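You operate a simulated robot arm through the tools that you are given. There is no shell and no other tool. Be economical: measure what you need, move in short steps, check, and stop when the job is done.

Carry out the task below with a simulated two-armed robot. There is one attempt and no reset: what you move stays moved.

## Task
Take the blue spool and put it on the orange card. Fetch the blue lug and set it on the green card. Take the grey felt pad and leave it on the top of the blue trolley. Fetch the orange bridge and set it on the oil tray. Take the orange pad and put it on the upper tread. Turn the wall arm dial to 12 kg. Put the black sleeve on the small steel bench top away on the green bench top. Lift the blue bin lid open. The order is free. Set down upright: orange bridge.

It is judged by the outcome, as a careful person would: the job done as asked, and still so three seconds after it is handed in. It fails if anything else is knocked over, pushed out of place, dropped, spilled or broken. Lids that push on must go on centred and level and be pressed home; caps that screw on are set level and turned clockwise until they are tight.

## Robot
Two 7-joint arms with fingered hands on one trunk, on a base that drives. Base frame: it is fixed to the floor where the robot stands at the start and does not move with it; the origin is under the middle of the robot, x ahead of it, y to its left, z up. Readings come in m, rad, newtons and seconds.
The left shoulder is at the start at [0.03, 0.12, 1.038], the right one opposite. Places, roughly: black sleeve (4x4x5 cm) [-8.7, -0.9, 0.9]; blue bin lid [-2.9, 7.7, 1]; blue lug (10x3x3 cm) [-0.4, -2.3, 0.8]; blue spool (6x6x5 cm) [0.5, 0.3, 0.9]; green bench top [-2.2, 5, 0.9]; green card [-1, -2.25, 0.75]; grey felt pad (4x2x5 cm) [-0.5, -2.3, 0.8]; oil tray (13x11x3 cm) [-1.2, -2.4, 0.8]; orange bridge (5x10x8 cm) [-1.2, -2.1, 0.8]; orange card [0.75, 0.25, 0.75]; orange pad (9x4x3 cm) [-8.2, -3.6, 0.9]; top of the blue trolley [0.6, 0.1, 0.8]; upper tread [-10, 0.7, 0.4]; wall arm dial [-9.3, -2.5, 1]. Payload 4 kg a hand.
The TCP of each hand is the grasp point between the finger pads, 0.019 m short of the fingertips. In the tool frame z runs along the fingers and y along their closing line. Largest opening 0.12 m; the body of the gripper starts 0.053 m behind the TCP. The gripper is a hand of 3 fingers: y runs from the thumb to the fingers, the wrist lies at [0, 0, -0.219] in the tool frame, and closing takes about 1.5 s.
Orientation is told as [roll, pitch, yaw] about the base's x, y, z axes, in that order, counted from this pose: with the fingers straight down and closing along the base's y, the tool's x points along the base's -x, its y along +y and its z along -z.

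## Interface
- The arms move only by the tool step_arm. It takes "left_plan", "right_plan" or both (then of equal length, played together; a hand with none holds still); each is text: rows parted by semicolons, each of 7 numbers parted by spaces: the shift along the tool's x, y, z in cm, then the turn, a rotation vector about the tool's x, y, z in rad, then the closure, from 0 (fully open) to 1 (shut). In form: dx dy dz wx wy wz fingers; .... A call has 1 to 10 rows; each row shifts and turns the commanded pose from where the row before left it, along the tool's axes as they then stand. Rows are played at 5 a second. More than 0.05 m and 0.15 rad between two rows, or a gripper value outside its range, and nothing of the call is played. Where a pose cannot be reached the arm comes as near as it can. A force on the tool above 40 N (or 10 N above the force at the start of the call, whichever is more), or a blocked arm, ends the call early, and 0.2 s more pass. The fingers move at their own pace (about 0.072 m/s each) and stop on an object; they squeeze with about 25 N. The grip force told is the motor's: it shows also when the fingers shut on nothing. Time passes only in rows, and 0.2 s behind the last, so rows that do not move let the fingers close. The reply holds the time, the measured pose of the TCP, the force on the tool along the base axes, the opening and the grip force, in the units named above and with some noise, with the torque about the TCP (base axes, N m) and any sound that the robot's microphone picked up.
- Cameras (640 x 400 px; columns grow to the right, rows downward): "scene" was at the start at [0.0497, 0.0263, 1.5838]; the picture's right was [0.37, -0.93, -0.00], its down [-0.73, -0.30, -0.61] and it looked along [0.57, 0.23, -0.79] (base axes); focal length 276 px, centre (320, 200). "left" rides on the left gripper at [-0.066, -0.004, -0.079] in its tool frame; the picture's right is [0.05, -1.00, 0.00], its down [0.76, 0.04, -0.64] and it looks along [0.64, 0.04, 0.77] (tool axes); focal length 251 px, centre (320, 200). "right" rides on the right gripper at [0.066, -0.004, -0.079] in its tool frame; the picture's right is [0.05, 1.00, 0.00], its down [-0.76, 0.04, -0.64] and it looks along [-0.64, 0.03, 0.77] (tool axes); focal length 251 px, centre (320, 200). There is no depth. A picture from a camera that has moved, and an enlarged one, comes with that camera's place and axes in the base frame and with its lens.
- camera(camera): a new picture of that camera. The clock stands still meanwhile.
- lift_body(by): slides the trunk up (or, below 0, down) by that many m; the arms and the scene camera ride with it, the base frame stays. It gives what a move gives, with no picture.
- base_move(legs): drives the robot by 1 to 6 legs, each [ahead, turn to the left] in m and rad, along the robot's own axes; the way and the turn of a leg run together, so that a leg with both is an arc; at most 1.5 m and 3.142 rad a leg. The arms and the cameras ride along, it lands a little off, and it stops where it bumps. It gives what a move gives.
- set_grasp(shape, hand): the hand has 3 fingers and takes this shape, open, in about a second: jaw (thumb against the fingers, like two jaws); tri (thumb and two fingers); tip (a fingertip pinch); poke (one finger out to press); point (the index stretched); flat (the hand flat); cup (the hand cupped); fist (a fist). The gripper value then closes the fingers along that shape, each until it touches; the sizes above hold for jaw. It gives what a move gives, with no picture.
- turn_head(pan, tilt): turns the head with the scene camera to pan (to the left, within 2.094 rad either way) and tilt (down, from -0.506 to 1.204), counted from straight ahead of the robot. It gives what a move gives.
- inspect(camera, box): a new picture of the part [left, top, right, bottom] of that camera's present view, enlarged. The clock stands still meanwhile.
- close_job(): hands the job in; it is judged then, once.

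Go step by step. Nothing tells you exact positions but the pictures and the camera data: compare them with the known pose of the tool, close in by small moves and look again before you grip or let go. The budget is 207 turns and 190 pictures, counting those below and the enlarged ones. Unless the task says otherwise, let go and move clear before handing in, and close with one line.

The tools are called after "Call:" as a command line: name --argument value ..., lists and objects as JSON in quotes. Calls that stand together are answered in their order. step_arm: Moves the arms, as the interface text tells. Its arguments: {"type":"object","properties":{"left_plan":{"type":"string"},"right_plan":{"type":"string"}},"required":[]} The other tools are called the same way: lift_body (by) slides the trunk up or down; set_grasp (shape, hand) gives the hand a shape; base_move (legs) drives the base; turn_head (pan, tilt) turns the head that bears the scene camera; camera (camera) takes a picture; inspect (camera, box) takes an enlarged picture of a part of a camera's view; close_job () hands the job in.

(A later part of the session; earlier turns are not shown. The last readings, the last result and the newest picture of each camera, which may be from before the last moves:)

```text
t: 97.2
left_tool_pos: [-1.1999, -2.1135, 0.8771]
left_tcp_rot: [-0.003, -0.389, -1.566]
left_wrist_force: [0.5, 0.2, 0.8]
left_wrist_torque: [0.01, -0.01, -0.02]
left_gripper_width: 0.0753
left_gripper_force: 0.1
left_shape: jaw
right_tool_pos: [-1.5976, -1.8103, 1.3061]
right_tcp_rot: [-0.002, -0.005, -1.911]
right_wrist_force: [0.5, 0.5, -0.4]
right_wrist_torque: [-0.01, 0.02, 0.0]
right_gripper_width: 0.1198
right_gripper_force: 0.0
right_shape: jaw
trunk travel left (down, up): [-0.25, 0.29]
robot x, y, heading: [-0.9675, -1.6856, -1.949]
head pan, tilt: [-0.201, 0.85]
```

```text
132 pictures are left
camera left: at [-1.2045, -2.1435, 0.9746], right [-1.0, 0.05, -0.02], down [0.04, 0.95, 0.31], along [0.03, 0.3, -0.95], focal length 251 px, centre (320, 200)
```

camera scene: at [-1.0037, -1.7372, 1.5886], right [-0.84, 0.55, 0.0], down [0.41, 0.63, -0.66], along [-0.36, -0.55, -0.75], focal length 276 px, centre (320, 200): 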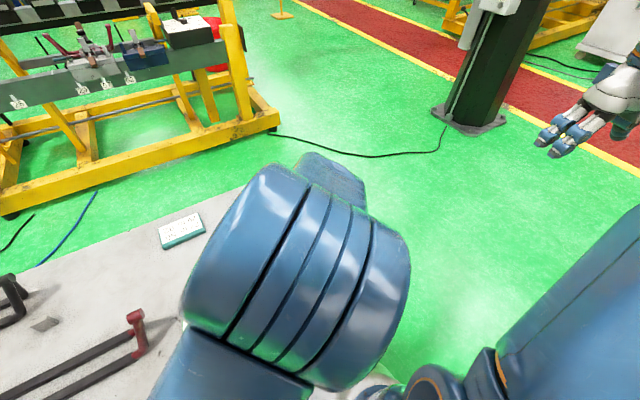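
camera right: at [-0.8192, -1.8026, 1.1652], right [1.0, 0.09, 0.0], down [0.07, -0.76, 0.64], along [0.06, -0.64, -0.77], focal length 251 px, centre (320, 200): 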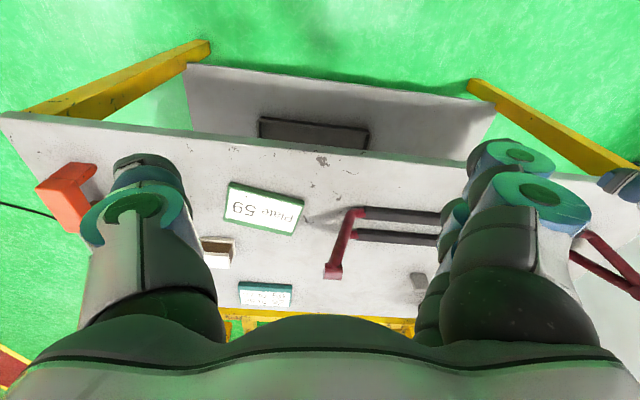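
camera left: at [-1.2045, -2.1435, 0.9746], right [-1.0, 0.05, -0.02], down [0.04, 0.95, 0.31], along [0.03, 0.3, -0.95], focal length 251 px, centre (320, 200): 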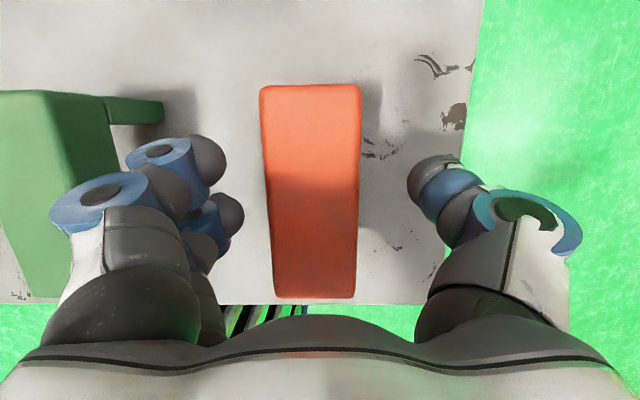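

Call:
step_arm --left_plan "0.58 0.1 1.38 0 0 0 0.38; 0.5 0 1.2 0 0 0 0.38; 0 0 0 0 0 0 0.6; 0 0 0 0 0 0 1; 0 0 0 0 0 0 1; 0 0 0 0 0 0 1; 0 0 0 0 0 0 1; 0 0 0 0 0 0 1"

Call:
camera --camera "left"

```text
t: 99.0
left_tool_pos: [-1.2008, -2.1141, 0.8475]
left_tcp_rot: [-0.004, -0.389, -1.565]
left_wrist_force: [-0.1, -0.8, -0.9]
left_wrist_torque: [0.0, -0.02, 0.01]
left_gripper_width: 0.0301
left_gripper_force: 25.0
left_shape: jaw
right_tool_pos: [-1.599, -1.8109, 1.3056]
right_tcp_rot: [-0.001, -0.004, -1.908]
right_wrist_force: [-0.2, 0.4, -1.2]
right_wrist_torque: [0.03, -0.02, -0.01]
right_gripper_width: 0.1198
right_gripper_force: 0.1
right_shape: jaw
trunk travel left (down, up): [-0.25, 0.29]
robot x, y, heading: [-0.9692, -1.6836, -1.948]
head pan, tilt: [-0.201, 0.85]
```

```text
131 pictures are left
camera left: at [-1.2037, -2.1433, 0.9467], right [-1.0, 0.05, -0.02], down [0.04, 0.95, 0.31], along [0.03, 0.3, -0.95], focal length 251 px, centre (320, 200)
```

left: 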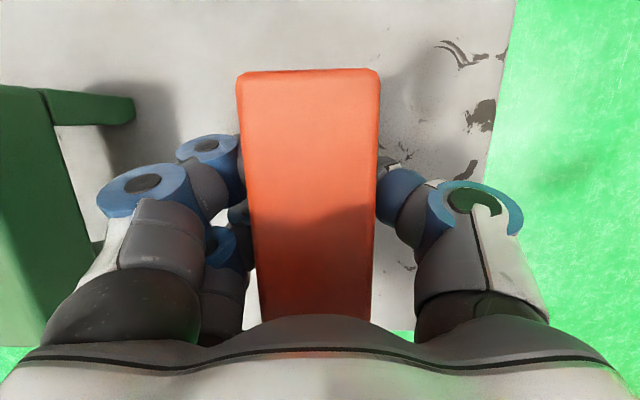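

Call:
step_arm --left_plan "-0.39 0 -0.92 0 0 0 1; -1.55 0 -3.68 0 0 0 1; -1.55 0 -3.68 0 0 0 1; -1.55 0 -3.68 0 0 0 1; 0 0 0 0 0 0 1"

Call:
camera --camera "left"

Call:
camera --camera "right"

```text
t: 100.2
left_tool_pos: [-1.2008, -2.1144, 0.9782]
left_tcp_rot: [-0.002, -0.386, -1.566]
left_wrist_force: [0.8, -0.8, -2.4]
left_wrist_torque: [-0.02, -0.02, -0.01]
left_gripper_width: 0.0301
left_gripper_force: 25.3
left_shape: jaw
right_tool_pos: [-1.6, -1.8114, 1.306]
right_tcp_rot: [-0.001, -0.002, -1.91]
right_wrist_force: [-0.4, -0.4, -0.5]
right_wrist_torque: [0.0, 0.0, -0.02]
right_gripper_width: 0.1199
right_gripper_force: 0.0
right_shape: jaw
trunk travel left (down, up): [-0.25, 0.29]
robot x, y, heading: [-0.9711, -1.688, -1.953]
head pan, tilt: [-0.201, 0.85]
```

```text
130 pictures are left
camera left: at [-1.2035, -2.1448, 1.077], right [-1.0, 0.05, -0.02], down [0.04, 0.95, 0.31], along [0.03, 0.31, -0.95], focal length 251 px, centre (320, 200)
```

left: 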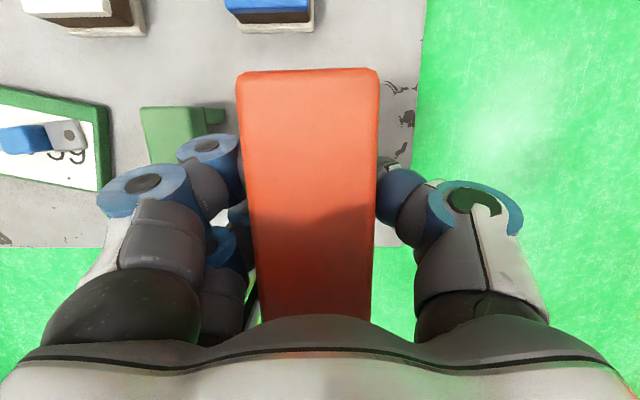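

```text
129 pictures are left
camera right: at [-1.5805, -1.7471, 1.3854], right [0.96, -0.28, 0.0], down [-0.22, -0.73, 0.65], along [-0.18, -0.62, -0.76], focal length 251 px, centre (320, 200)
```

right: 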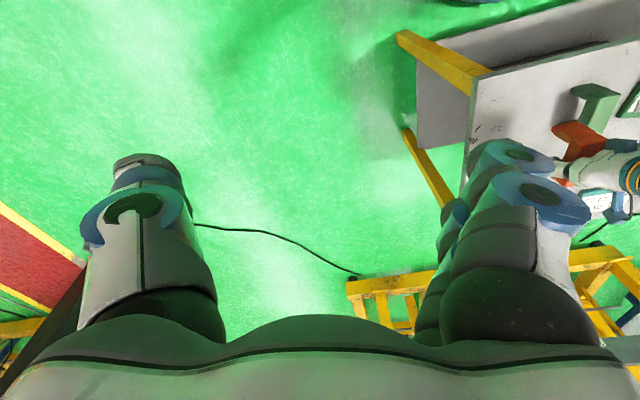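

The bridge is in hand. I'll carry it forward over the tray at about (-1.18, -2.44), above the sponge block.

Call:
step_arm --left_plan "-4.31 0.26 1.75 0 0 0 1; -4.31 0.26 1.75 0 0 0 1; -4.31 0.26 1.75 0 0 0 1; -4.31 0.26 1.75 0 0 0 1; -4.31 0.26 1.75 0 0 0 1; -4.31 0.26 1.75 0 0 0 1; -4.31 0.26 1.75 0 0 0 1; 0 0 0 0 0 0 1"

Call:
camera --camera "left"

Call:
camera --camera "scene"

```text
t: 102.0
left_tool_pos: [-1.1748, -2.3975, 0.9737]
left_tcp_rot: [-0.001, -0.386, -1.564]
left_wrist_force: [0.3, -0.7, -3.1]
left_wrist_torque: [0.02, 0.02, 0.0]
left_gripper_width: 0.0294
left_gripper_force: 24.2
left_shape: jaw
left hand out of reach, approached as far as the arm can: row 7
right_tool_pos: [-1.5989, -1.8115, 1.308]
right_tcp_rot: [-0.002, -0.001, -1.91]
right_wrist_force: [0.2, 0.0, 0.5]
right_wrist_torque: [0.01, 0.0, 0.01]
right_gripper_width: 0.1201
right_gripper_force: 0.2
right_shape: jaw
trunk travel left (down, up): [-0.25, 0.29]
robot x, y, heading: [-0.9716, -1.687, -1.948]
head pan, tilt: [-0.201, 0.85]
```

```text
128 pictures are left
camera left: at [-1.1781, -2.4288, 1.0712], right [-1.0, 0.05, -0.02], down [0.04, 0.95, 0.31], along [0.03, 0.31, -0.95], focal length 251 px, centre (320, 200)
```

left: 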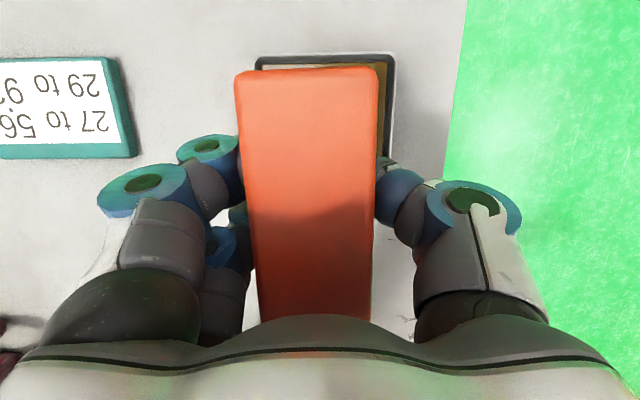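

```text
127 pictures are left
camera scene: at [-1.0049, -1.7385, 1.5885], right [-0.84, 0.55, 0.0], down [0.41, 0.63, -0.66], along [-0.36, -0.55, -0.75], focal length 276 px, centre (320, 200)
```

scene: 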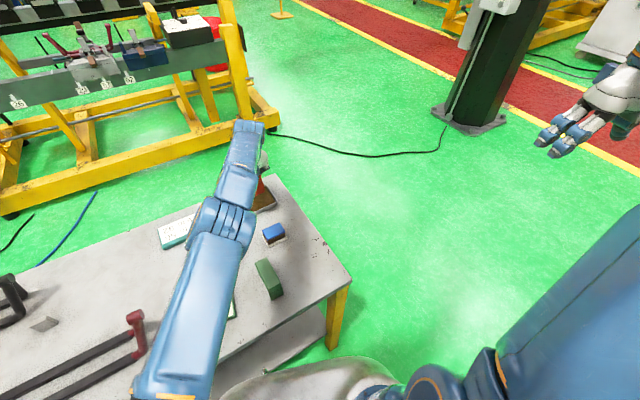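

The tray is 13 cm along x and only 11 cm along y, so the bridge should lie along x. I'll retract with it and drive round to the west end of the bench, where I can reach the tray straight on.

Call:
step_arm --left_plan "3.5 0 -2.6 0 0 0 1; 4.31 0 -1.75 0 0 0 1; 4.31 0 -1.75 0 0 0 1; 4.31 0 -1.75 0 0 0 1; 4.31 0 -1.75 0 0 0 1; 4.31 0 -1.75 0 0 0 1; 4.31 0 -1.75 0 0 0 1"

Call:
base_move --legs '[[-0.35, 0], [0, -0.41], [0, -0.41], [1.08, 0]]'

```text
t: 103.6
left_tool_pos: [-1.1778, -2.0726, 0.984]
left_tcp_rot: [-0.004, -0.392, -1.565]
left_wrist_force: [-0.2, -0.3, -2.5]
left_wrist_torque: [-0.05, 0.01, -0.01]
left_gripper_width: 0.0296
left_gripper_force: 25.0
left_shape: jaw
right_tool_pos: [-1.5994, -1.8078, 1.3069]
right_tcp_rot: [0.002, -0.003, -1.912]
right_wrist_force: [-0.4, 0.0, -0.7]
right_wrist_torque: [0.02, 0.01, -0.01]
right_gripper_width: 0.12
right_gripper_force: 0.0
right_shape: jaw
trunk travel left (down, up): [-0.25, 0.29]
robot x, y, heading: [-0.9705, -1.6908, -1.952]
head pan, tilt: [-0.201, 0.85]
```

```text
t: 107.4
left_tool_pos: [-1.1878, -1.637, 0.9825]
left_tcp_rot: [0.002, -0.389, -1.98]
left_wrist_force: [-1.2, 0.4, -3.3]
left_wrist_torque: [-0.01, 0.0, 0.01]
left_gripper_width: 0.0289
left_gripper_force: 25.0
left_shape: jaw
right_tool_pos: [-1.4706, -1.2258, 1.3057]
right_tcp_rot: [0.003, -0.006, -2.321]
right_wrist_force: [0.4, 0.9, 0.4]
right_wrist_torque: [0.0, -0.05, 0.01]
right_gripper_width: 0.12
right_gripper_force: 0.1
right_shape: jaw
trunk travel left (down, up): [-0.25, 0.29]
robot x, y, heading: [-0.8219, -1.3797, -2.37]
head pan, tilt: [-0.201, 0.85]
stopped in leg 3: the robot was blocked; the commanded pose is now the measured one
```

Call:
base_move --legs '[[0.4, -0.43], [0.65, 0]]'

```text
t: 109.6
left_tool_pos: [-1.5562, -1.6716, 0.9806]
left_tcp_rot: [0.007, -0.383, -2.372]
left_wrist_force: [-1.6, 0.0, -1.9]
left_wrist_torque: [0.0, -0.04, 0.01]
left_gripper_width: 0.0287
left_gripper_force: 24.9
left_shape: jaw
right_tool_pos: [-1.6618, -1.1847, 1.3044]
right_tcp_rot: [0.0, -0.002, -2.713]
right_wrist_force: [-1.5, 0.6, -0.3]
right_wrist_torque: [0.01, -0.08, 0.0]
right_gripper_width: 0.12
right_gripper_force: 0.0
right_shape: jaw
trunk travel left (down, up): [-0.25, 0.29]
robot x, y, heading: [-1.1152, -1.5908, -2.794]
head pan, tilt: [-0.201, 0.85]
stopped in leg 1: the robot was blocked; the commanded pose is now the measured one
```

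Call:
base_move --legs '[[0.75, 0]]'

Call:
base_move --legs '[[0, 0.35]]'

Call:
base_move --legs '[[0, 0.35]]'

Call:
base_move --legs '[[0, 0.5]]'

```text
t: 113.7
left_tool_pos: [-2.2552, -1.9311, 0.9838]
left_tcp_rot: [0.001, -0.388, -2.365]
left_wrist_force: [-0.1, 0.0, -1.9]
left_wrist_torque: [0.03, 0.02, 0.02]
left_gripper_width: 0.0291
left_gripper_force: 25.3
left_shape: jaw
right_tool_pos: [-2.3617, -1.4434, 1.3077]
right_tcp_rot: [0.0, -0.007, -2.709]
right_wrist_force: [0.2, 0.0, 0.5]
right_wrist_torque: [-0.02, -0.04, -0.02]
right_gripper_width: 0.1199
right_gripper_force: 0.1
right_shape: jaw
trunk travel left (down, up): [-0.25, 0.29]
robot x, y, heading: [-1.8142, -1.8484, -2.791]
head pan, tilt: [-0.201, 0.85]
```

```text
t: 115.5
left_tool_pos: [-2.1968, -2.078, 0.9833]
left_tcp_rot: [-0.001, -0.385, -2.01]
left_wrist_force: [-0.2, -0.2, -1.6]
left_wrist_torque: [0.01, 0.04, 0.0]
left_gripper_width: 0.0287
left_gripper_force: 24.6
left_shape: jaw
right_tool_pos: [-2.4654, -1.6588, 1.3072]
right_tcp_rot: [-0.005, -0.008, -2.356]
right_wrist_force: [0.4, -1.2, -0.3]
right_wrist_torque: [-0.01, 0.01, -0.01]
right_gripper_width: 0.12
right_gripper_force: 0.1
right_shape: jaw
trunk travel left (down, up): [-0.25, 0.29]
robot x, y, heading: [-1.8306, -1.8325, -2.437]
head pan, tilt: [-0.201, 0.85]
stopped in leg 1: the robot was blocked; the commanded pose is now the measured one
```

```text
t: 117.0
left_tool_pos: [-2.0917, -2.1907, 0.9831]
left_tcp_rot: [0.0, -0.386, -1.662]
left_wrist_force: [-0.3, -0.9, -1.0]
left_wrist_torque: [0.01, 0.02, 0.01]
left_gripper_width: 0.0285
left_gripper_force: 25.4
left_shape: jaw
right_tool_pos: [-2.4884, -1.8885, 1.308]
right_tcp_rot: [-0.002, -0.006, -2.007]
right_wrist_force: [0.1, -0.2, 0.2]
right_wrist_torque: [0.01, 0.01, -0.02]
right_gripper_width: 0.1199
right_gripper_force: 0.1
right_shape: jaw
trunk travel left (down, up): [-0.25, 0.29]
robot x, y, heading: [-1.8514, -1.8191, -2.087]
head pan, tilt: [-0.201, 0.85]
```

```text
t: 119.3
left_tool_pos: [-1.8827, -2.2601, 0.9829]
left_tcp_rot: [0.0, -0.385, -1.162]
left_wrist_force: [0.1, -0.2, -2.3]
left_wrist_torque: [-0.03, 0.02, -0.04]
left_gripper_width: 0.0287
left_gripper_force: 24.9
left_shape: jaw
right_tool_pos: [-2.3761, -2.1852, 1.3099]
right_tcp_rot: [-0.006, -0.006, -1.508]
right_wrist_force: [0.6, -0.3, 0.5]
right_wrist_torque: [0.03, 0.04, 0.01]
right_gripper_width: 0.12
right_gripper_force: 0.1
right_shape: jaw
trunk travel left (down, up): [-0.25, 0.29]
robot x, y, heading: [-1.8844, -1.8189, -1.593]
head pan, tilt: [-0.201, 0.85]
stopped in leg 1: the robot was blocked; the commanded pose is now the measured one
```

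Call:
base_move --legs '[[0.7, 0]]'

Call:
base_move --legs '[[0, 0.8]]'

Call:
base_move --legs '[[0, 0.75]]'

Call:
turn_head --pan 0 --tilt 0.85

Call:
camera --camera "scene"

```text
t: 123.1
left_tool_pos: [-1.9065, -2.9589, 0.9825]
left_tcp_rot: [0.001, -0.385, -1.173]
left_wrist_force: [0.1, -0.8, -3.0]
left_wrist_torque: [0.02, 0.0, -0.01]
left_gripper_width: 0.0284
left_gripper_force: 24.6
left_shape: jaw
right_tool_pos: [-2.3989, -2.8795, 1.3076]
right_tcp_rot: [-0.006, -0.004, -1.519]
right_wrist_force: [0.5, 0.2, -0.2]
right_wrist_torque: [0.04, 0.0, -0.01]
right_gripper_width: 0.1197
right_gripper_force: 0.1
right_shape: jaw
trunk travel left (down, up): [-0.25, 0.29]
robot x, y, heading: [-1.9011, -2.5146, -1.599]
head pan, tilt: [-0.201, 0.85]
```

```text
t: 125.5
left_tool_pos: [-1.6065, -2.8461, 0.9827]
left_tcp_rot: [0.001, -0.382, -0.427]
left_wrist_force: [0.8, 0.5, -1.2]
left_wrist_torque: [0.02, 0.0, -0.02]
left_gripper_width: 0.0226
left_gripper_force: 24.4
left_shape: jaw
right_tool_pos: [-2.0204, -3.1214, 1.3083]
right_tcp_rot: [-0.01, -0.004, -0.772]
right_wrist_force: [0.8, 0.2, 0.4]
right_wrist_torque: [0.0, 0.06, -0.01]
right_gripper_width: 0.12
right_gripper_force: 0.1
right_shape: jaw
trunk travel left (down, up): [-0.25, 0.29]
robot x, y, heading: [-1.9377, -2.5469, -0.834]
head pan, tilt: [-0.201, 0.85]
stopped in leg 1: the robot was blocked; the commanded pose is now the measured one
```

```text
t: 127.8
left_tool_pos: [-1.4873, -2.5538, 0.981]
left_tcp_rot: [-0.001, -0.381, 0.296]
left_wrist_force: [1.1, 0.3, -1.6]
left_wrist_torque: [-0.01, 0.01, -0.03]
left_gripper_width: 0.0224
left_gripper_force: 24.4
left_shape: jaw
right_tool_pos: [-1.6147, -3.0347, 1.3082]
right_tcp_rot: [-0.009, -0.006, -0.046]
right_wrist_force: [0.1, 0.5, 0.2]
right_wrist_torque: [-0.07, 0.02, 0.01]
right_gripper_width: 0.1199
right_gripper_force: 0.1
right_shape: jaw
trunk travel left (down, up): [-0.25, 0.29]
robot x, y, heading: [-1.9375, -2.5974, -0.097]
head pan, tilt: [-0.201, 0.85]
stopped in leg 1: the robot was blocked; the commanded pose is now the measured one
```

```text
t: 128.6
left_tool_pos: [-1.4875, -2.5563, 0.9829]
left_tcp_rot: [0.003, -0.386, 0.293]
left_wrist_force: [0.0, -0.8, -1.4]
left_wrist_torque: [0.05, 0.02, -0.02]
left_gripper_width: 0.0226
left_gripper_force: 25.4
left_shape: jaw
right_tool_pos: [-1.6158, -3.0402, 1.3076]
right_tcp_rot: [-0.005, -0.004, -0.05]
right_wrist_force: [0.5, -0.7, 0.0]
right_wrist_torque: [0.01, 0.01, 0.03]
right_gripper_width: 0.1199
right_gripper_force: 0.1
right_shape: jaw
trunk travel left (down, up): [-0.25, 0.29]
robot x, y, heading: [-1.9392, -2.6025, -0.099]
head pan, tilt: [0.0, 0.85]
```

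```text
126 pictures are left
camera scene: at [-1.8796, -2.6077, 1.5886], right [-0.09, -1.0, 0.0], down [-0.75, 0.07, -0.66], along [0.66, -0.06, -0.75], focal length 276 px, centre (320, 200)
```

scene: 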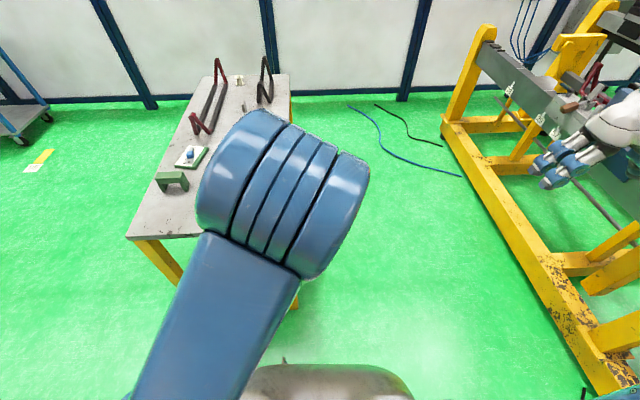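

The grip width fell from 2.8 to 2.2 cm during the turn, so I'll check the bridge.

Call:
camera --camera "left"

Call:
turn_head --pan 0.5 --tilt 0.85

Call:
camera --camera "scene"

```text
125 pictures are left
camera left: at [-1.4564, -2.5503, 1.0809], right [0.24, -0.97, -0.02], down [-0.92, -0.24, 0.31], along [-0.3, -0.05, -0.95], focal length 251 px, centre (320, 200)
```

left: 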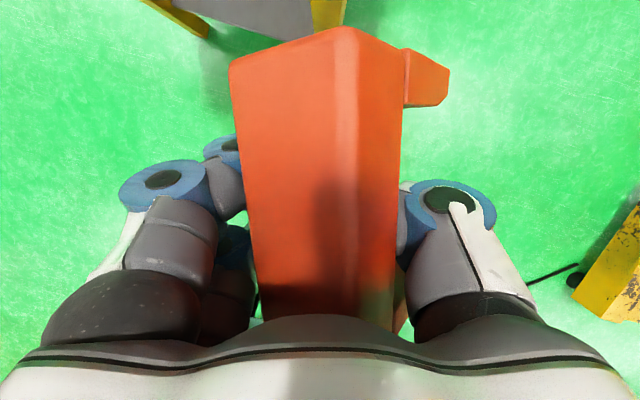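

```text
t: 129.5
left_tool_pos: [-1.4862, -2.5569, 0.9843]
left_tcp_rot: [0.004, -0.386, 0.295]
left_wrist_force: [-0.5, -0.9, -1.9]
left_wrist_torque: [0.0, -0.01, -0.03]
left_gripper_width: 0.0225
left_gripper_force: 25.1
left_shape: jaw
right_tool_pos: [-1.6154, -3.0382, 1.3074]
right_tcp_rot: [-0.007, -0.006, -0.049]
right_wrist_force: [-0.2, -0.6, 0.5]
right_wrist_torque: [-0.01, -0.01, -0.03]
right_gripper_width: 0.1198
right_gripper_force: 0.0
right_shape: jaw
trunk travel left (down, up): [-0.25, 0.29]
robot x, y, heading: [-1.9395, -2.6, -0.095]
head pan, tilt: [0.499, 0.85]
```

```text
124 pictures are left
camera scene: at [-1.8853, -2.5685, 1.5886], right [0.39, -0.92, 0.0], down [-0.69, -0.3, -0.66], along [0.61, 0.26, -0.75], focal length 276 px, centre (320, 200)
```

scene: 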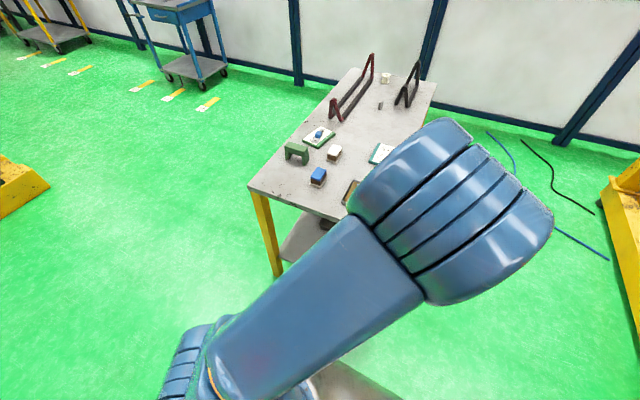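

The bridge is still held but has rolled about its beam. I'll turn the right hand so that its camera can look at the bridge from the side and measure the roll.

Call:
step_arm --right_plan "0 0 3 0 0 -0.14 0; 0 0 3 0 0 -0.14 0; 0 0 4 0 0 -0.14 0; 0 0 4 0 0 -0.14 0; 0 0 4 0 0 -0.14 0"

Call:
camera --camera "right"

```text
t: 130.7
left_tool_pos: [-1.487, -2.556, 0.9838]
left_tcp_rot: [0.003, -0.386, 0.296]
left_wrist_force: [-0.4, -0.2, -1.4]
left_wrist_torque: [0.01, 0.03, 0.02]
left_gripper_width: 0.0223
left_gripper_force: 24.8
left_shape: jaw
right_tool_pos: [-1.6144, -3.0387, 1.1278]
right_tcp_rot: [-0.01, 0.0, 0.654]
right_wrist_force: [0.2, -0.1, 0.1]
right_wrist_torque: [-0.02, -0.01, 0.0]
right_gripper_width: 0.1199
right_gripper_force: 0.1
right_shape: jaw
trunk travel left (down, up): [-0.25, 0.29]
robot x, y, heading: [-1.9375, -2.5972, -0.093]
head pan, tilt: [0.499, 0.85]
```

```text
123 pictures are left
camera right: at [-1.664, -3.0827, 1.2069], right [-0.65, 0.76, -0.01], down [0.58, 0.5, 0.64], along [0.49, 0.41, -0.77], focal length 251 px, centre (320, 200)
```

right: 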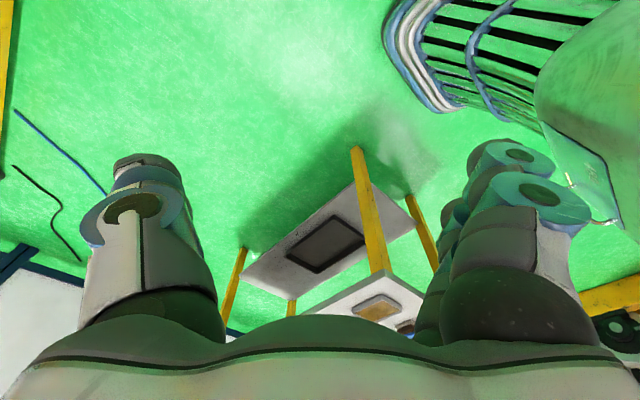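

Call:
step_arm --right_plan "0 0 -4.5 0 0 -0.14 0; 0 0 -4.5 0 0 -0.14 0; 0 0 -4.5 0 0 0 0; 0 0 -4.5 0 0 0 0; 0 0 -3 0 0 0 0"

Call:
camera --camera "right"

```text
t: 131.9
left_tool_pos: [-1.4875, -2.5559, 0.9825]
left_tcp_rot: [0.002, -0.385, 0.295]
left_wrist_force: [0.0, 0.6, -2.2]
left_wrist_torque: [0.01, 0.01, -0.01]
left_gripper_width: 0.0221
left_gripper_force: 24.7
left_shape: jaw
right_tool_pos: [-1.6166, -3.0377, 1.3387]
right_tcp_rot: [-0.009, 0.004, 0.93]
right_wrist_force: [0.3, -0.3, 0.1]
right_wrist_torque: [0.01, 0.0, -0.03]
right_gripper_width: 0.1199
right_gripper_force: 0.1
right_shape: jaw
trunk travel left (down, up): [-0.25, 0.29]
robot x, y, heading: [-1.9373, -2.6019, -0.095]
head pan, tilt: [0.499, 0.85]
```

```text
122 pictures are left
camera right: at [-1.6518, -3.0928, 1.4181], right [-0.83, 0.55, -0.01], down [0.42, 0.64, 0.64], along [0.36, 0.53, -0.77], focal length 251 px, centre (320, 200)
```

right: 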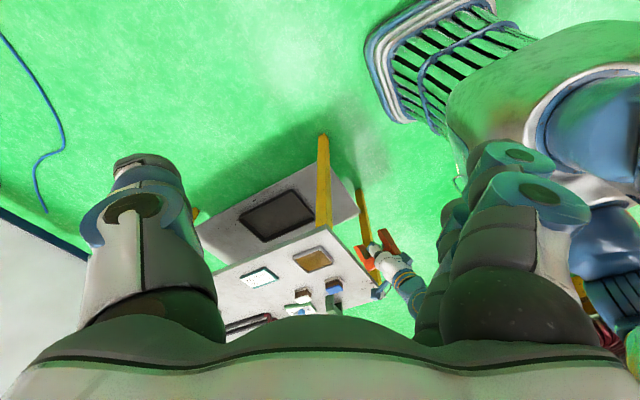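

Call:
inspect --camera "right" --box '[330, 200, 430, 320]'

```text
3.33 times, centred on (380, 260) of right
camera zoom: at [-1.6518, -3.0928, 1.4181], right [-0.83, 0.55, -0.01], down [0.42, 0.64, 0.64], along [0.36, 0.53, -0.77], focal length 838 px, centre (120, 0)
```

zoom: 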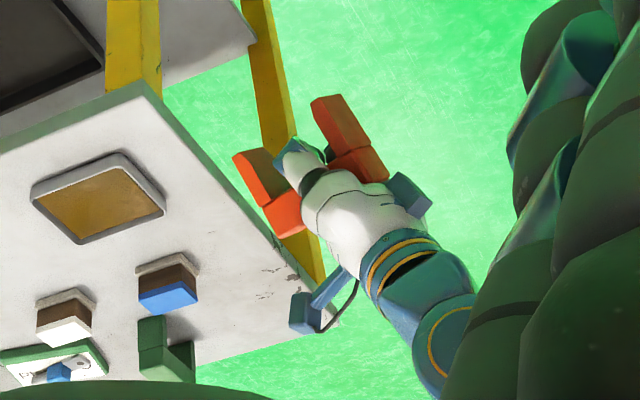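

Call:
inspect --camera "right" --box '[360, 220, 400, 280]'

```text
6.67 times, centred on (380, 250) of right
camera zoom: at [-1.6518, -3.0928, 1.4181], right [-0.83, 0.55, -0.01], down [0.42, 0.64, 0.64], along [0.36, 0.53, -0.77], focal length 1676 px, centre (-80, -133)
```

zoom: 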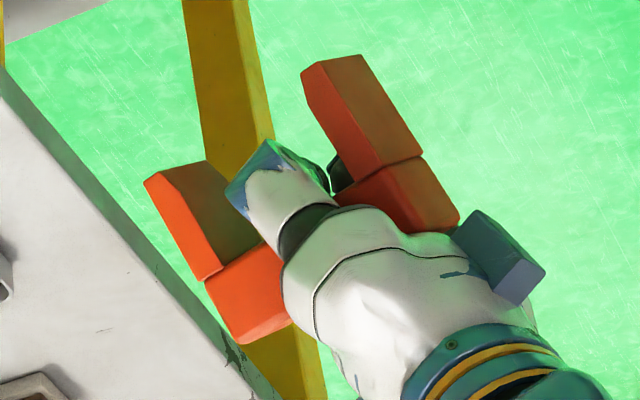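

The legs lean about 0.58 rad toward the thumb side. I'll drive up to the bench end, then roll the hand by that amount so the bridge hangs upright.

Call:
base_move --legs '[[0.24, 0]]'

Call:
step_arm --left_plan "0 0 -2 0.055 0 0.135 1; 0 0 -2 0.055 0 0.135 1; 0 0 0 -0.134 0 0.0545 1; 0 0 0 -0.134 0 0.0545 1; 0 0 0 -0.134 0 0.0545 1; 0 0 0 -0.134 0 0.0545 1; 0 0 0 0 0 0 1"

Call:
camera --camera "right"

Call:
camera --camera "left"

```text
t: 133.7
left_tool_pos: [-1.2466, -2.5769, 0.9813]
left_tcp_rot: [0.002, -0.386, 0.295]
left_wrist_force: [-0.4, -0.1, -2.9]
left_wrist_torque: [0.01, 0.0, 0.0]
left_gripper_width: 0.0223
left_gripper_force: 25.3
left_shape: jaw
right_tool_pos: [-1.3745, -3.0601, 1.3373]
right_tcp_rot: [-0.007, 0.003, 0.932]
right_wrist_force: [0.5, -0.4, -0.2]
right_wrist_torque: [0.02, 0.02, -0.04]
right_gripper_width: 0.1201
right_gripper_force: 0.1
right_shape: jaw
trunk travel left (down, up): [-0.25, 0.29]
robot x, y, heading: [-1.6965, -2.6187, -0.096]
head pan, tilt: [0.499, 0.85]
```

```text
t: 135.3
left_tool_pos: [-1.2637, -2.5822, 1.0193]
left_tcp_rot: [0.616, -0.318, -0.215]
left_wrist_force: [-0.8, -0.6, -2.3]
left_wrist_torque: [0.03, -0.03, 0.0]
left_gripper_width: 0.0222
left_gripper_force: 24.6
left_shape: jaw
right_tool_pos: [-1.3744, -3.0599, 1.3379]
right_tcp_rot: [-0.008, 0.004, 0.931]
right_wrist_force: [-0.9, -0.3, 0.3]
right_wrist_torque: [0.0, 0.02, -0.02]
right_gripper_width: 0.1199
right_gripper_force: 0.2
right_shape: jaw
trunk travel left (down, up): [-0.25, 0.29]
robot x, y, heading: [-1.6975, -2.6268, -0.086]
head pan, tilt: [0.499, 0.85]
```

```text
119 pictures are left
camera right: at [-1.4118, -3.1146, 1.4178], right [-0.83, 0.55, -0.01], down [0.42, 0.64, 0.64], along [0.36, 0.53, -0.77], focal length 251 px, centre (320, 200)
```

right: 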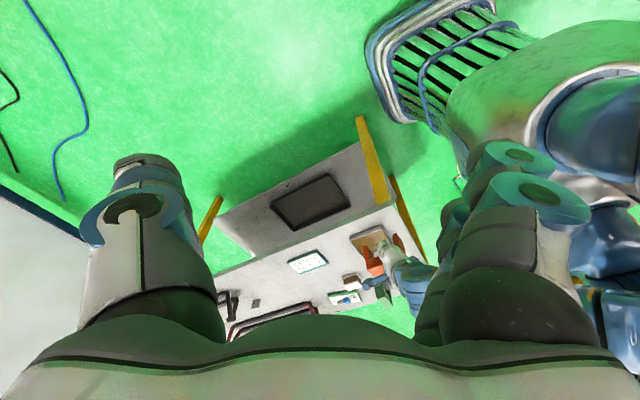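

```text
118 pictures are left
camera left: at [-1.2311, -2.6363, 1.1], right [-0.05, -0.82, -0.57], down [-0.95, -0.14, 0.28], along [-0.31, 0.55, -0.78], focal length 251 px, centre (320, 200)
```

left: 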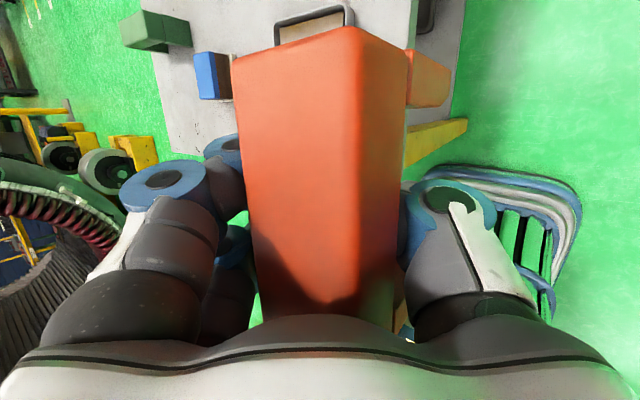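

Call:
inspect --camera "right" --box '[340, 210, 420, 300]'

Call:
camera --camera "scene"

```text
4.44 times, centred on (380, 255) of right
camera zoom: at [-1.4118, -3.1146, 1.4178], right [-0.83, 0.55, -0.01], down [0.42, 0.64, 0.64], along [0.36, 0.53, -0.77], focal length 1118 px, centre (53, -44)
```

zoom: 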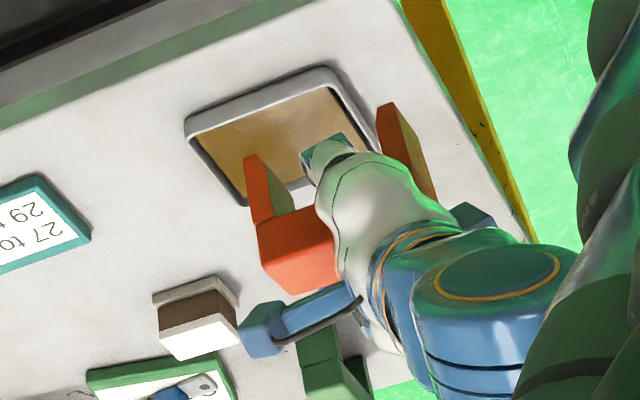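

```text
116 pictures are left
camera scene: at [-1.6461, -2.5899, 1.5886], right [0.4, -0.92, 0.0], down [-0.69, -0.3, -0.66], along [0.61, 0.26, -0.75], focal length 276 px, centre (320, 200)
```

scene: 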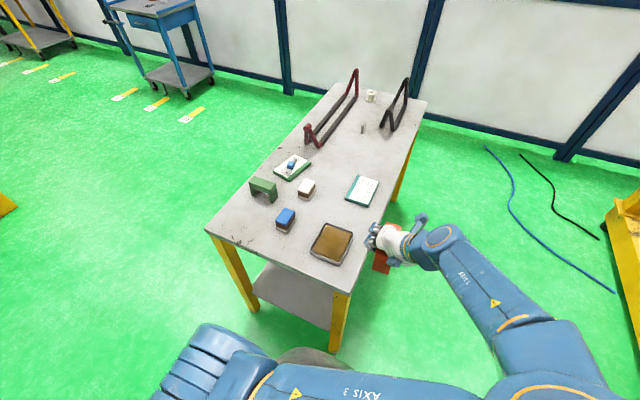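

Call:
inspect --camera "scene" --box '[340, 200, 440, 290]'

```text
4.44 times, centred on (390, 245) of scene
camera zoom: at [-1.6461, -2.5899, 1.5886], right [0.4, -0.92, 0.0], down [-0.69, -0.3, -0.66], along [0.61, 0.26, -0.75], focal length 1227 px, centre (9, 0)
```

zoom: 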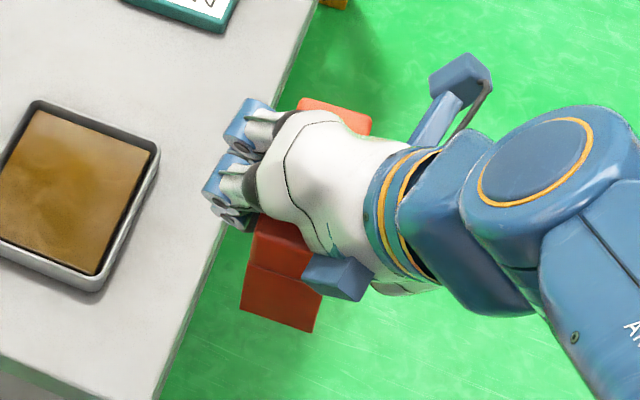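

The bridge now hangs nearly upright. I'll move it over the tray centre at about (-1.165, -2.43).

Call:
step_arm --left_plan "0 0 0 -0.074 0 0.03 1; -0.77 3.5 2.9 0 0 0 1; -0.77 3.5 2.9 0 0 0 1; -0.77 3.5 2.9 0 0 0 1; -0.77 3.5 2.9 0 0 0 1; 0 0 0 0 0 0 1"

Call:
inspect --camera "scene" --box '[270, 180, 390, 290]'

Call:
camera --camera "left"

Call:
inspect --camera "right" --box '[340, 200, 420, 300]'

```text
t: 136.7
left_tool_pos: [-1.1914, -2.4122, 1.0296]
left_tcp_rot: [0.699, -0.302, -0.24]
left_wrist_force: [0.5, -0.9, -2.5]
left_wrist_torque: [0.04, -0.02, -0.02]
left_gripper_width: 0.0221
left_gripper_force: 24.8
left_shape: jaw
right_tool_pos: [-1.3759, -3.0604, 1.3377]
right_tcp_rot: [-0.009, 0.002, 0.931]
right_wrist_force: [-1.0, -0.3, 0.2]
right_wrist_torque: [0.0, 0.0, -0.03]
right_gripper_width: 0.1197
right_gripper_force: 0.0
right_shape: jaw
trunk travel left (down, up): [-0.25, 0.29]
robot x, y, heading: [-1.6984, -2.6214, -0.089]
head pan, tilt: [0.499, 0.85]
```

```text
3.64 times, centred on (330, 235) of scene
camera zoom: at [-1.6471, -2.5916, 1.5886], right [0.4, -0.92, 0.0], down [-0.69, -0.3, -0.66], along [0.61, 0.26, -0.75], focal length 1004 px, centre (284, 73)
```

zoom: 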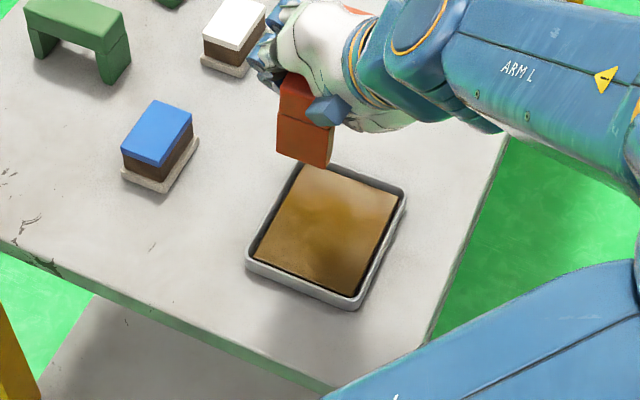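

```text
113 pictures are left
camera left: at [-1.1599, -2.4741, 1.1058], right [-0.05, -0.78, -0.63], down [-0.95, -0.16, 0.27], along [-0.31, 0.61, -0.73], focal length 251 px, centre (320, 200)
```

left: 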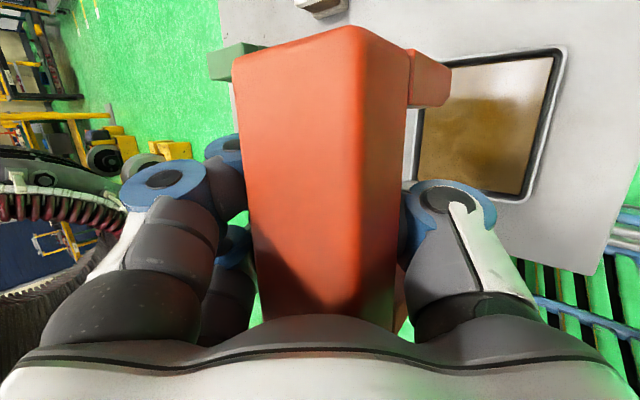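

```text
4.00 times, centred on (380, 250) of right
camera zoom: at [-1.4128, -3.1162, 1.4174], right [-0.83, 0.55, -0.01], down [0.42, 0.64, 0.64], along [0.36, 0.53, -0.77], focal length 1006 px, centre (80, 0)
```

zoom: 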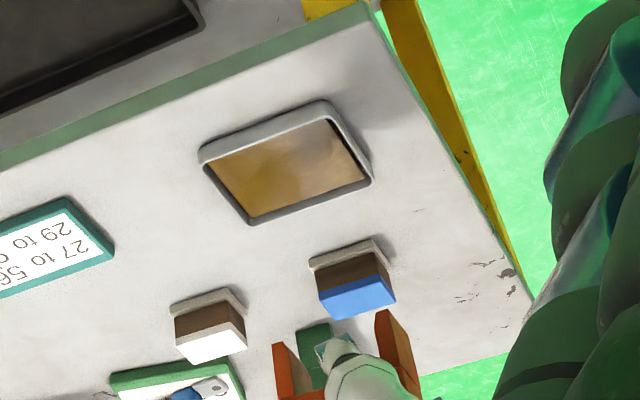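

Call:
step_arm --left_plan "1.29 -2.95 2.46 0 0 0 1; 1.29 -2.95 2.46 0 0 0 1; 1.29 -2.95 2.46 0 0 0 1; 0 0 0 0 0 0 1"

Call:
inspect --camera "scene" --box '[270, 180, 390, 290]'

Call:
inspect --camera "right" --box '[340, 200, 420, 300]'

```text
t: 137.7
left_tool_pos: [-1.2, -2.4307, 0.9101]
left_tcp_rot: [0.698, -0.301, -0.239]
left_wrist_force: [-1.0, -0.6, -1.7]
left_wrist_torque: [0.01, -0.03, 0.01]
left_gripper_width: 0.0222
left_gripper_force: 25.0
left_shape: jaw
right_tool_pos: [-1.3754, -3.0601, 1.3383]
right_tcp_rot: [-0.009, 0.005, 0.932]
right_wrist_force: [0.4, -0.1, 0.3]
right_wrist_torque: [-0.01, 0.0, 0.01]
right_gripper_width: 0.1198
right_gripper_force: 0.0
right_shape: jaw
trunk travel left (down, up): [-0.25, 0.29]
robot x, y, heading: [-1.7, -2.6218, -0.093]
head pan, tilt: [0.499, 0.85]
```

```text
3.64 times, centred on (330, 235) of scene
camera zoom: at [-1.6467, -2.5902, 1.5886], right [0.4, -0.92, 0.0], down [-0.69, -0.3, -0.66], along [0.61, 0.26, -0.75], focal length 1004 px, centre (284, 73)
```

zoom: 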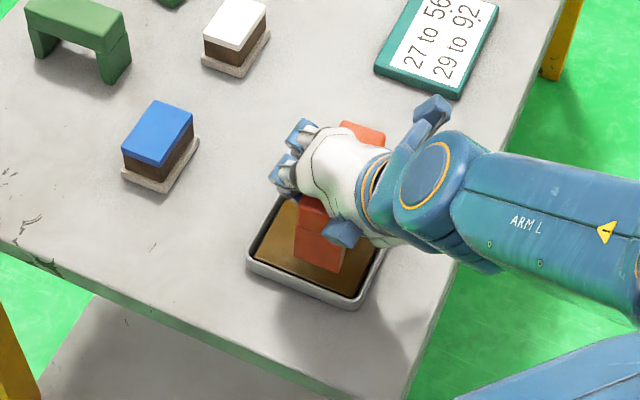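

```text
4.00 times, centred on (380, 250) of right
camera zoom: at [-1.4124, -3.1149, 1.4178], right [-0.83, 0.55, -0.01], down [0.42, 0.64, 0.64], along [0.36, 0.53, -0.77], focal length 1006 px, centre (80, 0)
```

zoom: 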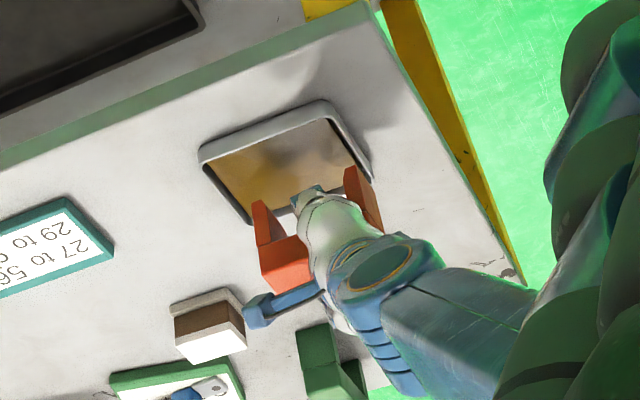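

Call:
step_arm --left_plan "-1.76 0.3 0.98 0 0 0 1; 0.29 -0.63 0.72 0 0 0 1; 0.29 -0.63 0.72 0 0 0 1; 0 0 0 0 0 0 1"

Call:
inspect --camera "scene" --box '[290, 200, 370, 270]'

Call:
inspect --camera "right" --box '[350, 200, 410, 270]'

```text
t: 138.7
left_tool_pos: [-1.1796, -2.4268, 0.8898]
left_tcp_rot: [0.699, -0.302, -0.239]
left_wrist_force: [0.1, 0.0, -2.4]
left_wrist_torque: [0.03, -0.01, 0.0]
left_gripper_width: 0.0221
left_gripper_force: 24.7
left_shape: jaw
right_tool_pos: [-1.376, -3.061, 1.3376]
right_tcp_rot: [-0.008, 0.004, 0.933]
right_wrist_force: [0.6, 0.0, -0.5]
right_wrist_torque: [0.02, -0.01, -0.01]
right_gripper_width: 0.12
right_gripper_force: 0.0
right_shape: jaw
trunk travel left (down, up): [-0.25, 0.29]
robot x, y, heading: [-1.697, -2.6218, -0.094]
head pan, tilt: [0.499, 0.85]
```

```text
5.71 times, centred on (330, 235) of scene
camera zoom: at [-1.6465, -2.5905, 1.5886], right [0.4, -0.92, 0.0], down [-0.69, -0.3, -0.66], along [0.61, 0.26, -0.75], focal length 1578 px, centre (263, 0)
```

zoom: 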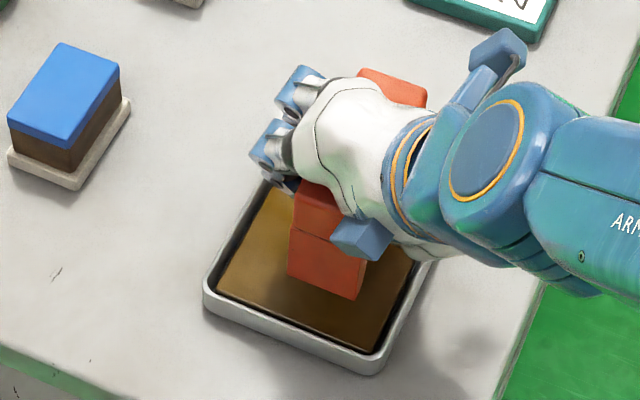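

```text
5.71 times, centred on (380, 235) of right
camera zoom: at [-1.4122, -3.1152, 1.4176], right [-0.83, 0.55, -0.01], down [0.42, 0.64, 0.64], along [0.36, 0.53, -0.77], focal length 1437 px, centre (-23, 0)
```

zoom: 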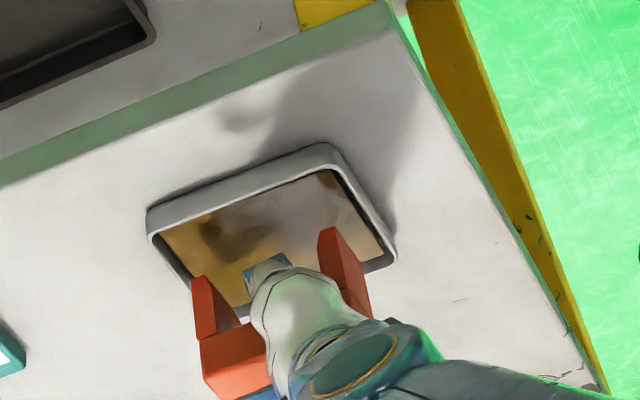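

Call:
step_arm --left_plan "0.147 -0.313 0.36 0 0 0 1; 0.147 -0.313 0.36 0 0 0 1; 0 0 0 0 0 0 1"

Call:
step_arm --left_plan "0.147 -0.313 0.36 0 0 0 1; 0 0 0 0 0 0 1"

Call:
inspect --camera "scene" --box '[290, 200, 370, 270]'

Call:
inspect --camera "right" --box '[350, 200, 410, 270]'

```text
t: 139.5
left_tool_pos: [-1.1793, -2.4272, 0.8802]
left_tcp_rot: [0.696, -0.299, -0.239]
left_wrist_force: [-0.7, -0.7, -3.2]
left_wrist_torque: [0.06, -0.04, -0.02]
left_gripper_width: 0.0222
left_gripper_force: 24.8
left_shape: jaw
right_tool_pos: [-1.3743, -3.0597, 1.3377]
right_tcp_rot: [-0.008, 0.003, 0.932]
right_wrist_force: [-0.2, 0.1, 0.9]
right_wrist_torque: [0.03, 0.0, 0.0]
right_gripper_width: 0.1201
right_gripper_force: 0.0
right_shape: jaw
trunk travel left (down, up): [-0.25, 0.29]
robot x, y, heading: [-1.6986, -2.6228, -0.093]
head pan, tilt: [0.499, 0.85]
```

```text
t: 140.1
left_tool_pos: [-1.18, -2.4273, 0.8755]
left_tcp_rot: [0.699, -0.3, -0.241]
left_wrist_force: [-0.1, 0.5, -1.6]
left_wrist_torque: [0.06, 0.0, -0.01]
left_gripper_width: 0.0223
left_gripper_force: 24.6
left_shape: jaw
right_tool_pos: [-1.375, -3.0597, 1.3381]
right_tcp_rot: [-0.008, 0.003, 0.931]
right_wrist_force: [0.0, 0.0, -0.1]
right_wrist_torque: [-0.03, -0.03, 0.02]
right_gripper_width: 0.12
right_gripper_force: 0.0
right_shape: jaw
trunk travel left (down, up): [-0.25, 0.29]
robot x, y, heading: [-1.6965, -2.6212, -0.093]
head pan, tilt: [0.499, 0.85]
```

```text
5.71 times, centred on (330, 235) of scene
camera zoom: at [-1.6463, -2.5905, 1.5886], right [0.4, -0.92, 0.0], down [-0.69, -0.3, -0.66], along [0.61, 0.26, -0.75], focal length 1578 px, centre (263, 0)
```

zoom: 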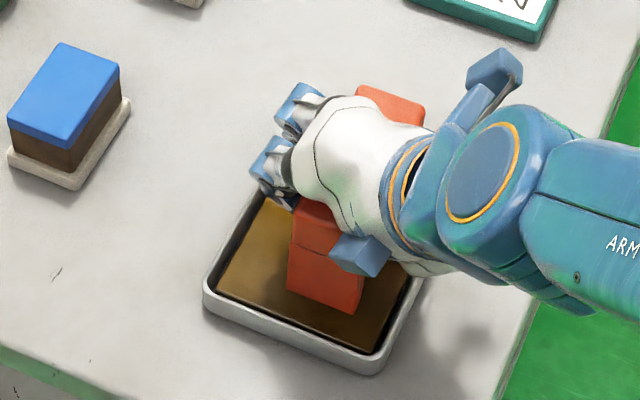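

```text
5.71 times, centred on (380, 235) of right
camera zoom: at [-1.4119, -3.1151, 1.4176], right [-0.83, 0.55, -0.01], down [0.42, 0.64, 0.64], along [0.36, 0.53, -0.77], focal length 1437 px, centre (-23, 0)
```

zoom: 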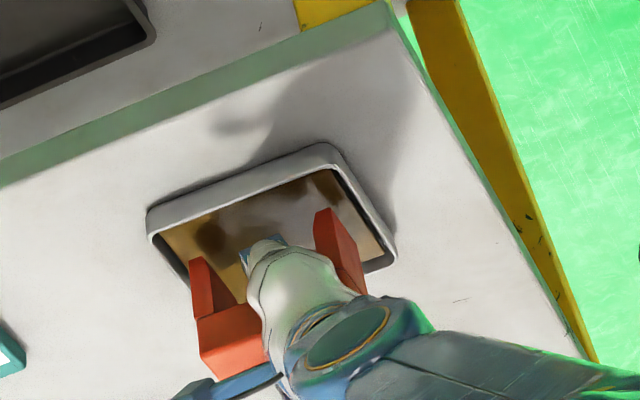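

Call:
step_arm --left_plan "0.147 -0.313 0.36 0 0 0 1; 0 0 0 0 0 0 1"

Call:
step_arm --left_plan "0.147 -0.313 0.36 0 0 0 1; 0 0 0 0 0 0 1"

Call:
step_arm --left_plan "0.09 -0.19 0.22 0 0 0 1; 0 0 0 0 0 0 1"

```text
t: 140.7
left_tool_pos: [-1.1797, -2.4275, 0.8697]
left_tcp_rot: [0.697, -0.301, -0.24]
left_wrist_force: [0.7, -0.1, -1.3]
left_wrist_torque: [0.04, 0.01, 0.01]
left_gripper_width: 0.0222
left_gripper_force: 25.2
left_shape: jaw
right_tool_pos: [-1.3758, -3.0604, 1.3377]
right_tcp_rot: [-0.009, 0.003, 0.932]
right_wrist_force: [0.2, -0.3, -0.8]
right_wrist_torque: [-0.01, 0.02, 0.0]
right_gripper_width: 0.1202
right_gripper_force: 0.1
right_shape: jaw
trunk travel left (down, up): [-0.25, 0.29]
robot x, y, heading: [-1.6976, -2.6234, -0.092]
head pan, tilt: [0.499, 0.85]
```

```text
t: 141.3
left_tool_pos: [-1.1796, -2.4268, 0.8651]
left_tcp_rot: [0.698, -0.3, -0.241]
left_wrist_force: [0.6, 0.1, -1.5]
left_wrist_torque: [0.05, 0.0, 0.04]
left_gripper_width: 0.0221
left_gripper_force: 24.6
left_shape: jaw
right_tool_pos: [-1.3748, -3.0597, 1.3388]
right_tcp_rot: [-0.007, 0.004, 0.932]
right_wrist_force: [-0.8, -1.0, 0.4]
right_wrist_torque: [0.03, -0.01, 0.0]
right_gripper_width: 0.1199
right_gripper_force: 0.1
right_shape: jaw
trunk travel left (down, up): [-0.25, 0.29]
robot x, y, heading: [-1.6965, -2.6236, -0.087]
head pan, tilt: [0.499, 0.85]
```

```text
t: 141.9
left_tool_pos: [-1.1795, -2.4268, 0.8609]
left_tcp_rot: [0.699, -0.301, -0.239]
left_wrist_force: [-1.0, 0.1, -2.0]
left_wrist_torque: [0.05, 0.02, 0.02]
left_gripper_width: 0.0221
left_gripper_force: 25.0
left_shape: jaw
right_tool_pos: [-1.3755, -3.0614, 1.3391]
right_tcp_rot: [-0.009, 0.004, 0.933]
right_wrist_force: [-0.3, -0.7, 0.2]
right_wrist_torque: [0.01, -0.02, -0.02]
right_gripper_width: 0.12
right_gripper_force: 0.1
right_shape: jaw
trunk travel left (down, up): [-0.25, 0.29]
robot x, y, heading: [-1.7009, -2.6197, -0.095]
head pan, tilt: [0.499, 0.85]
```

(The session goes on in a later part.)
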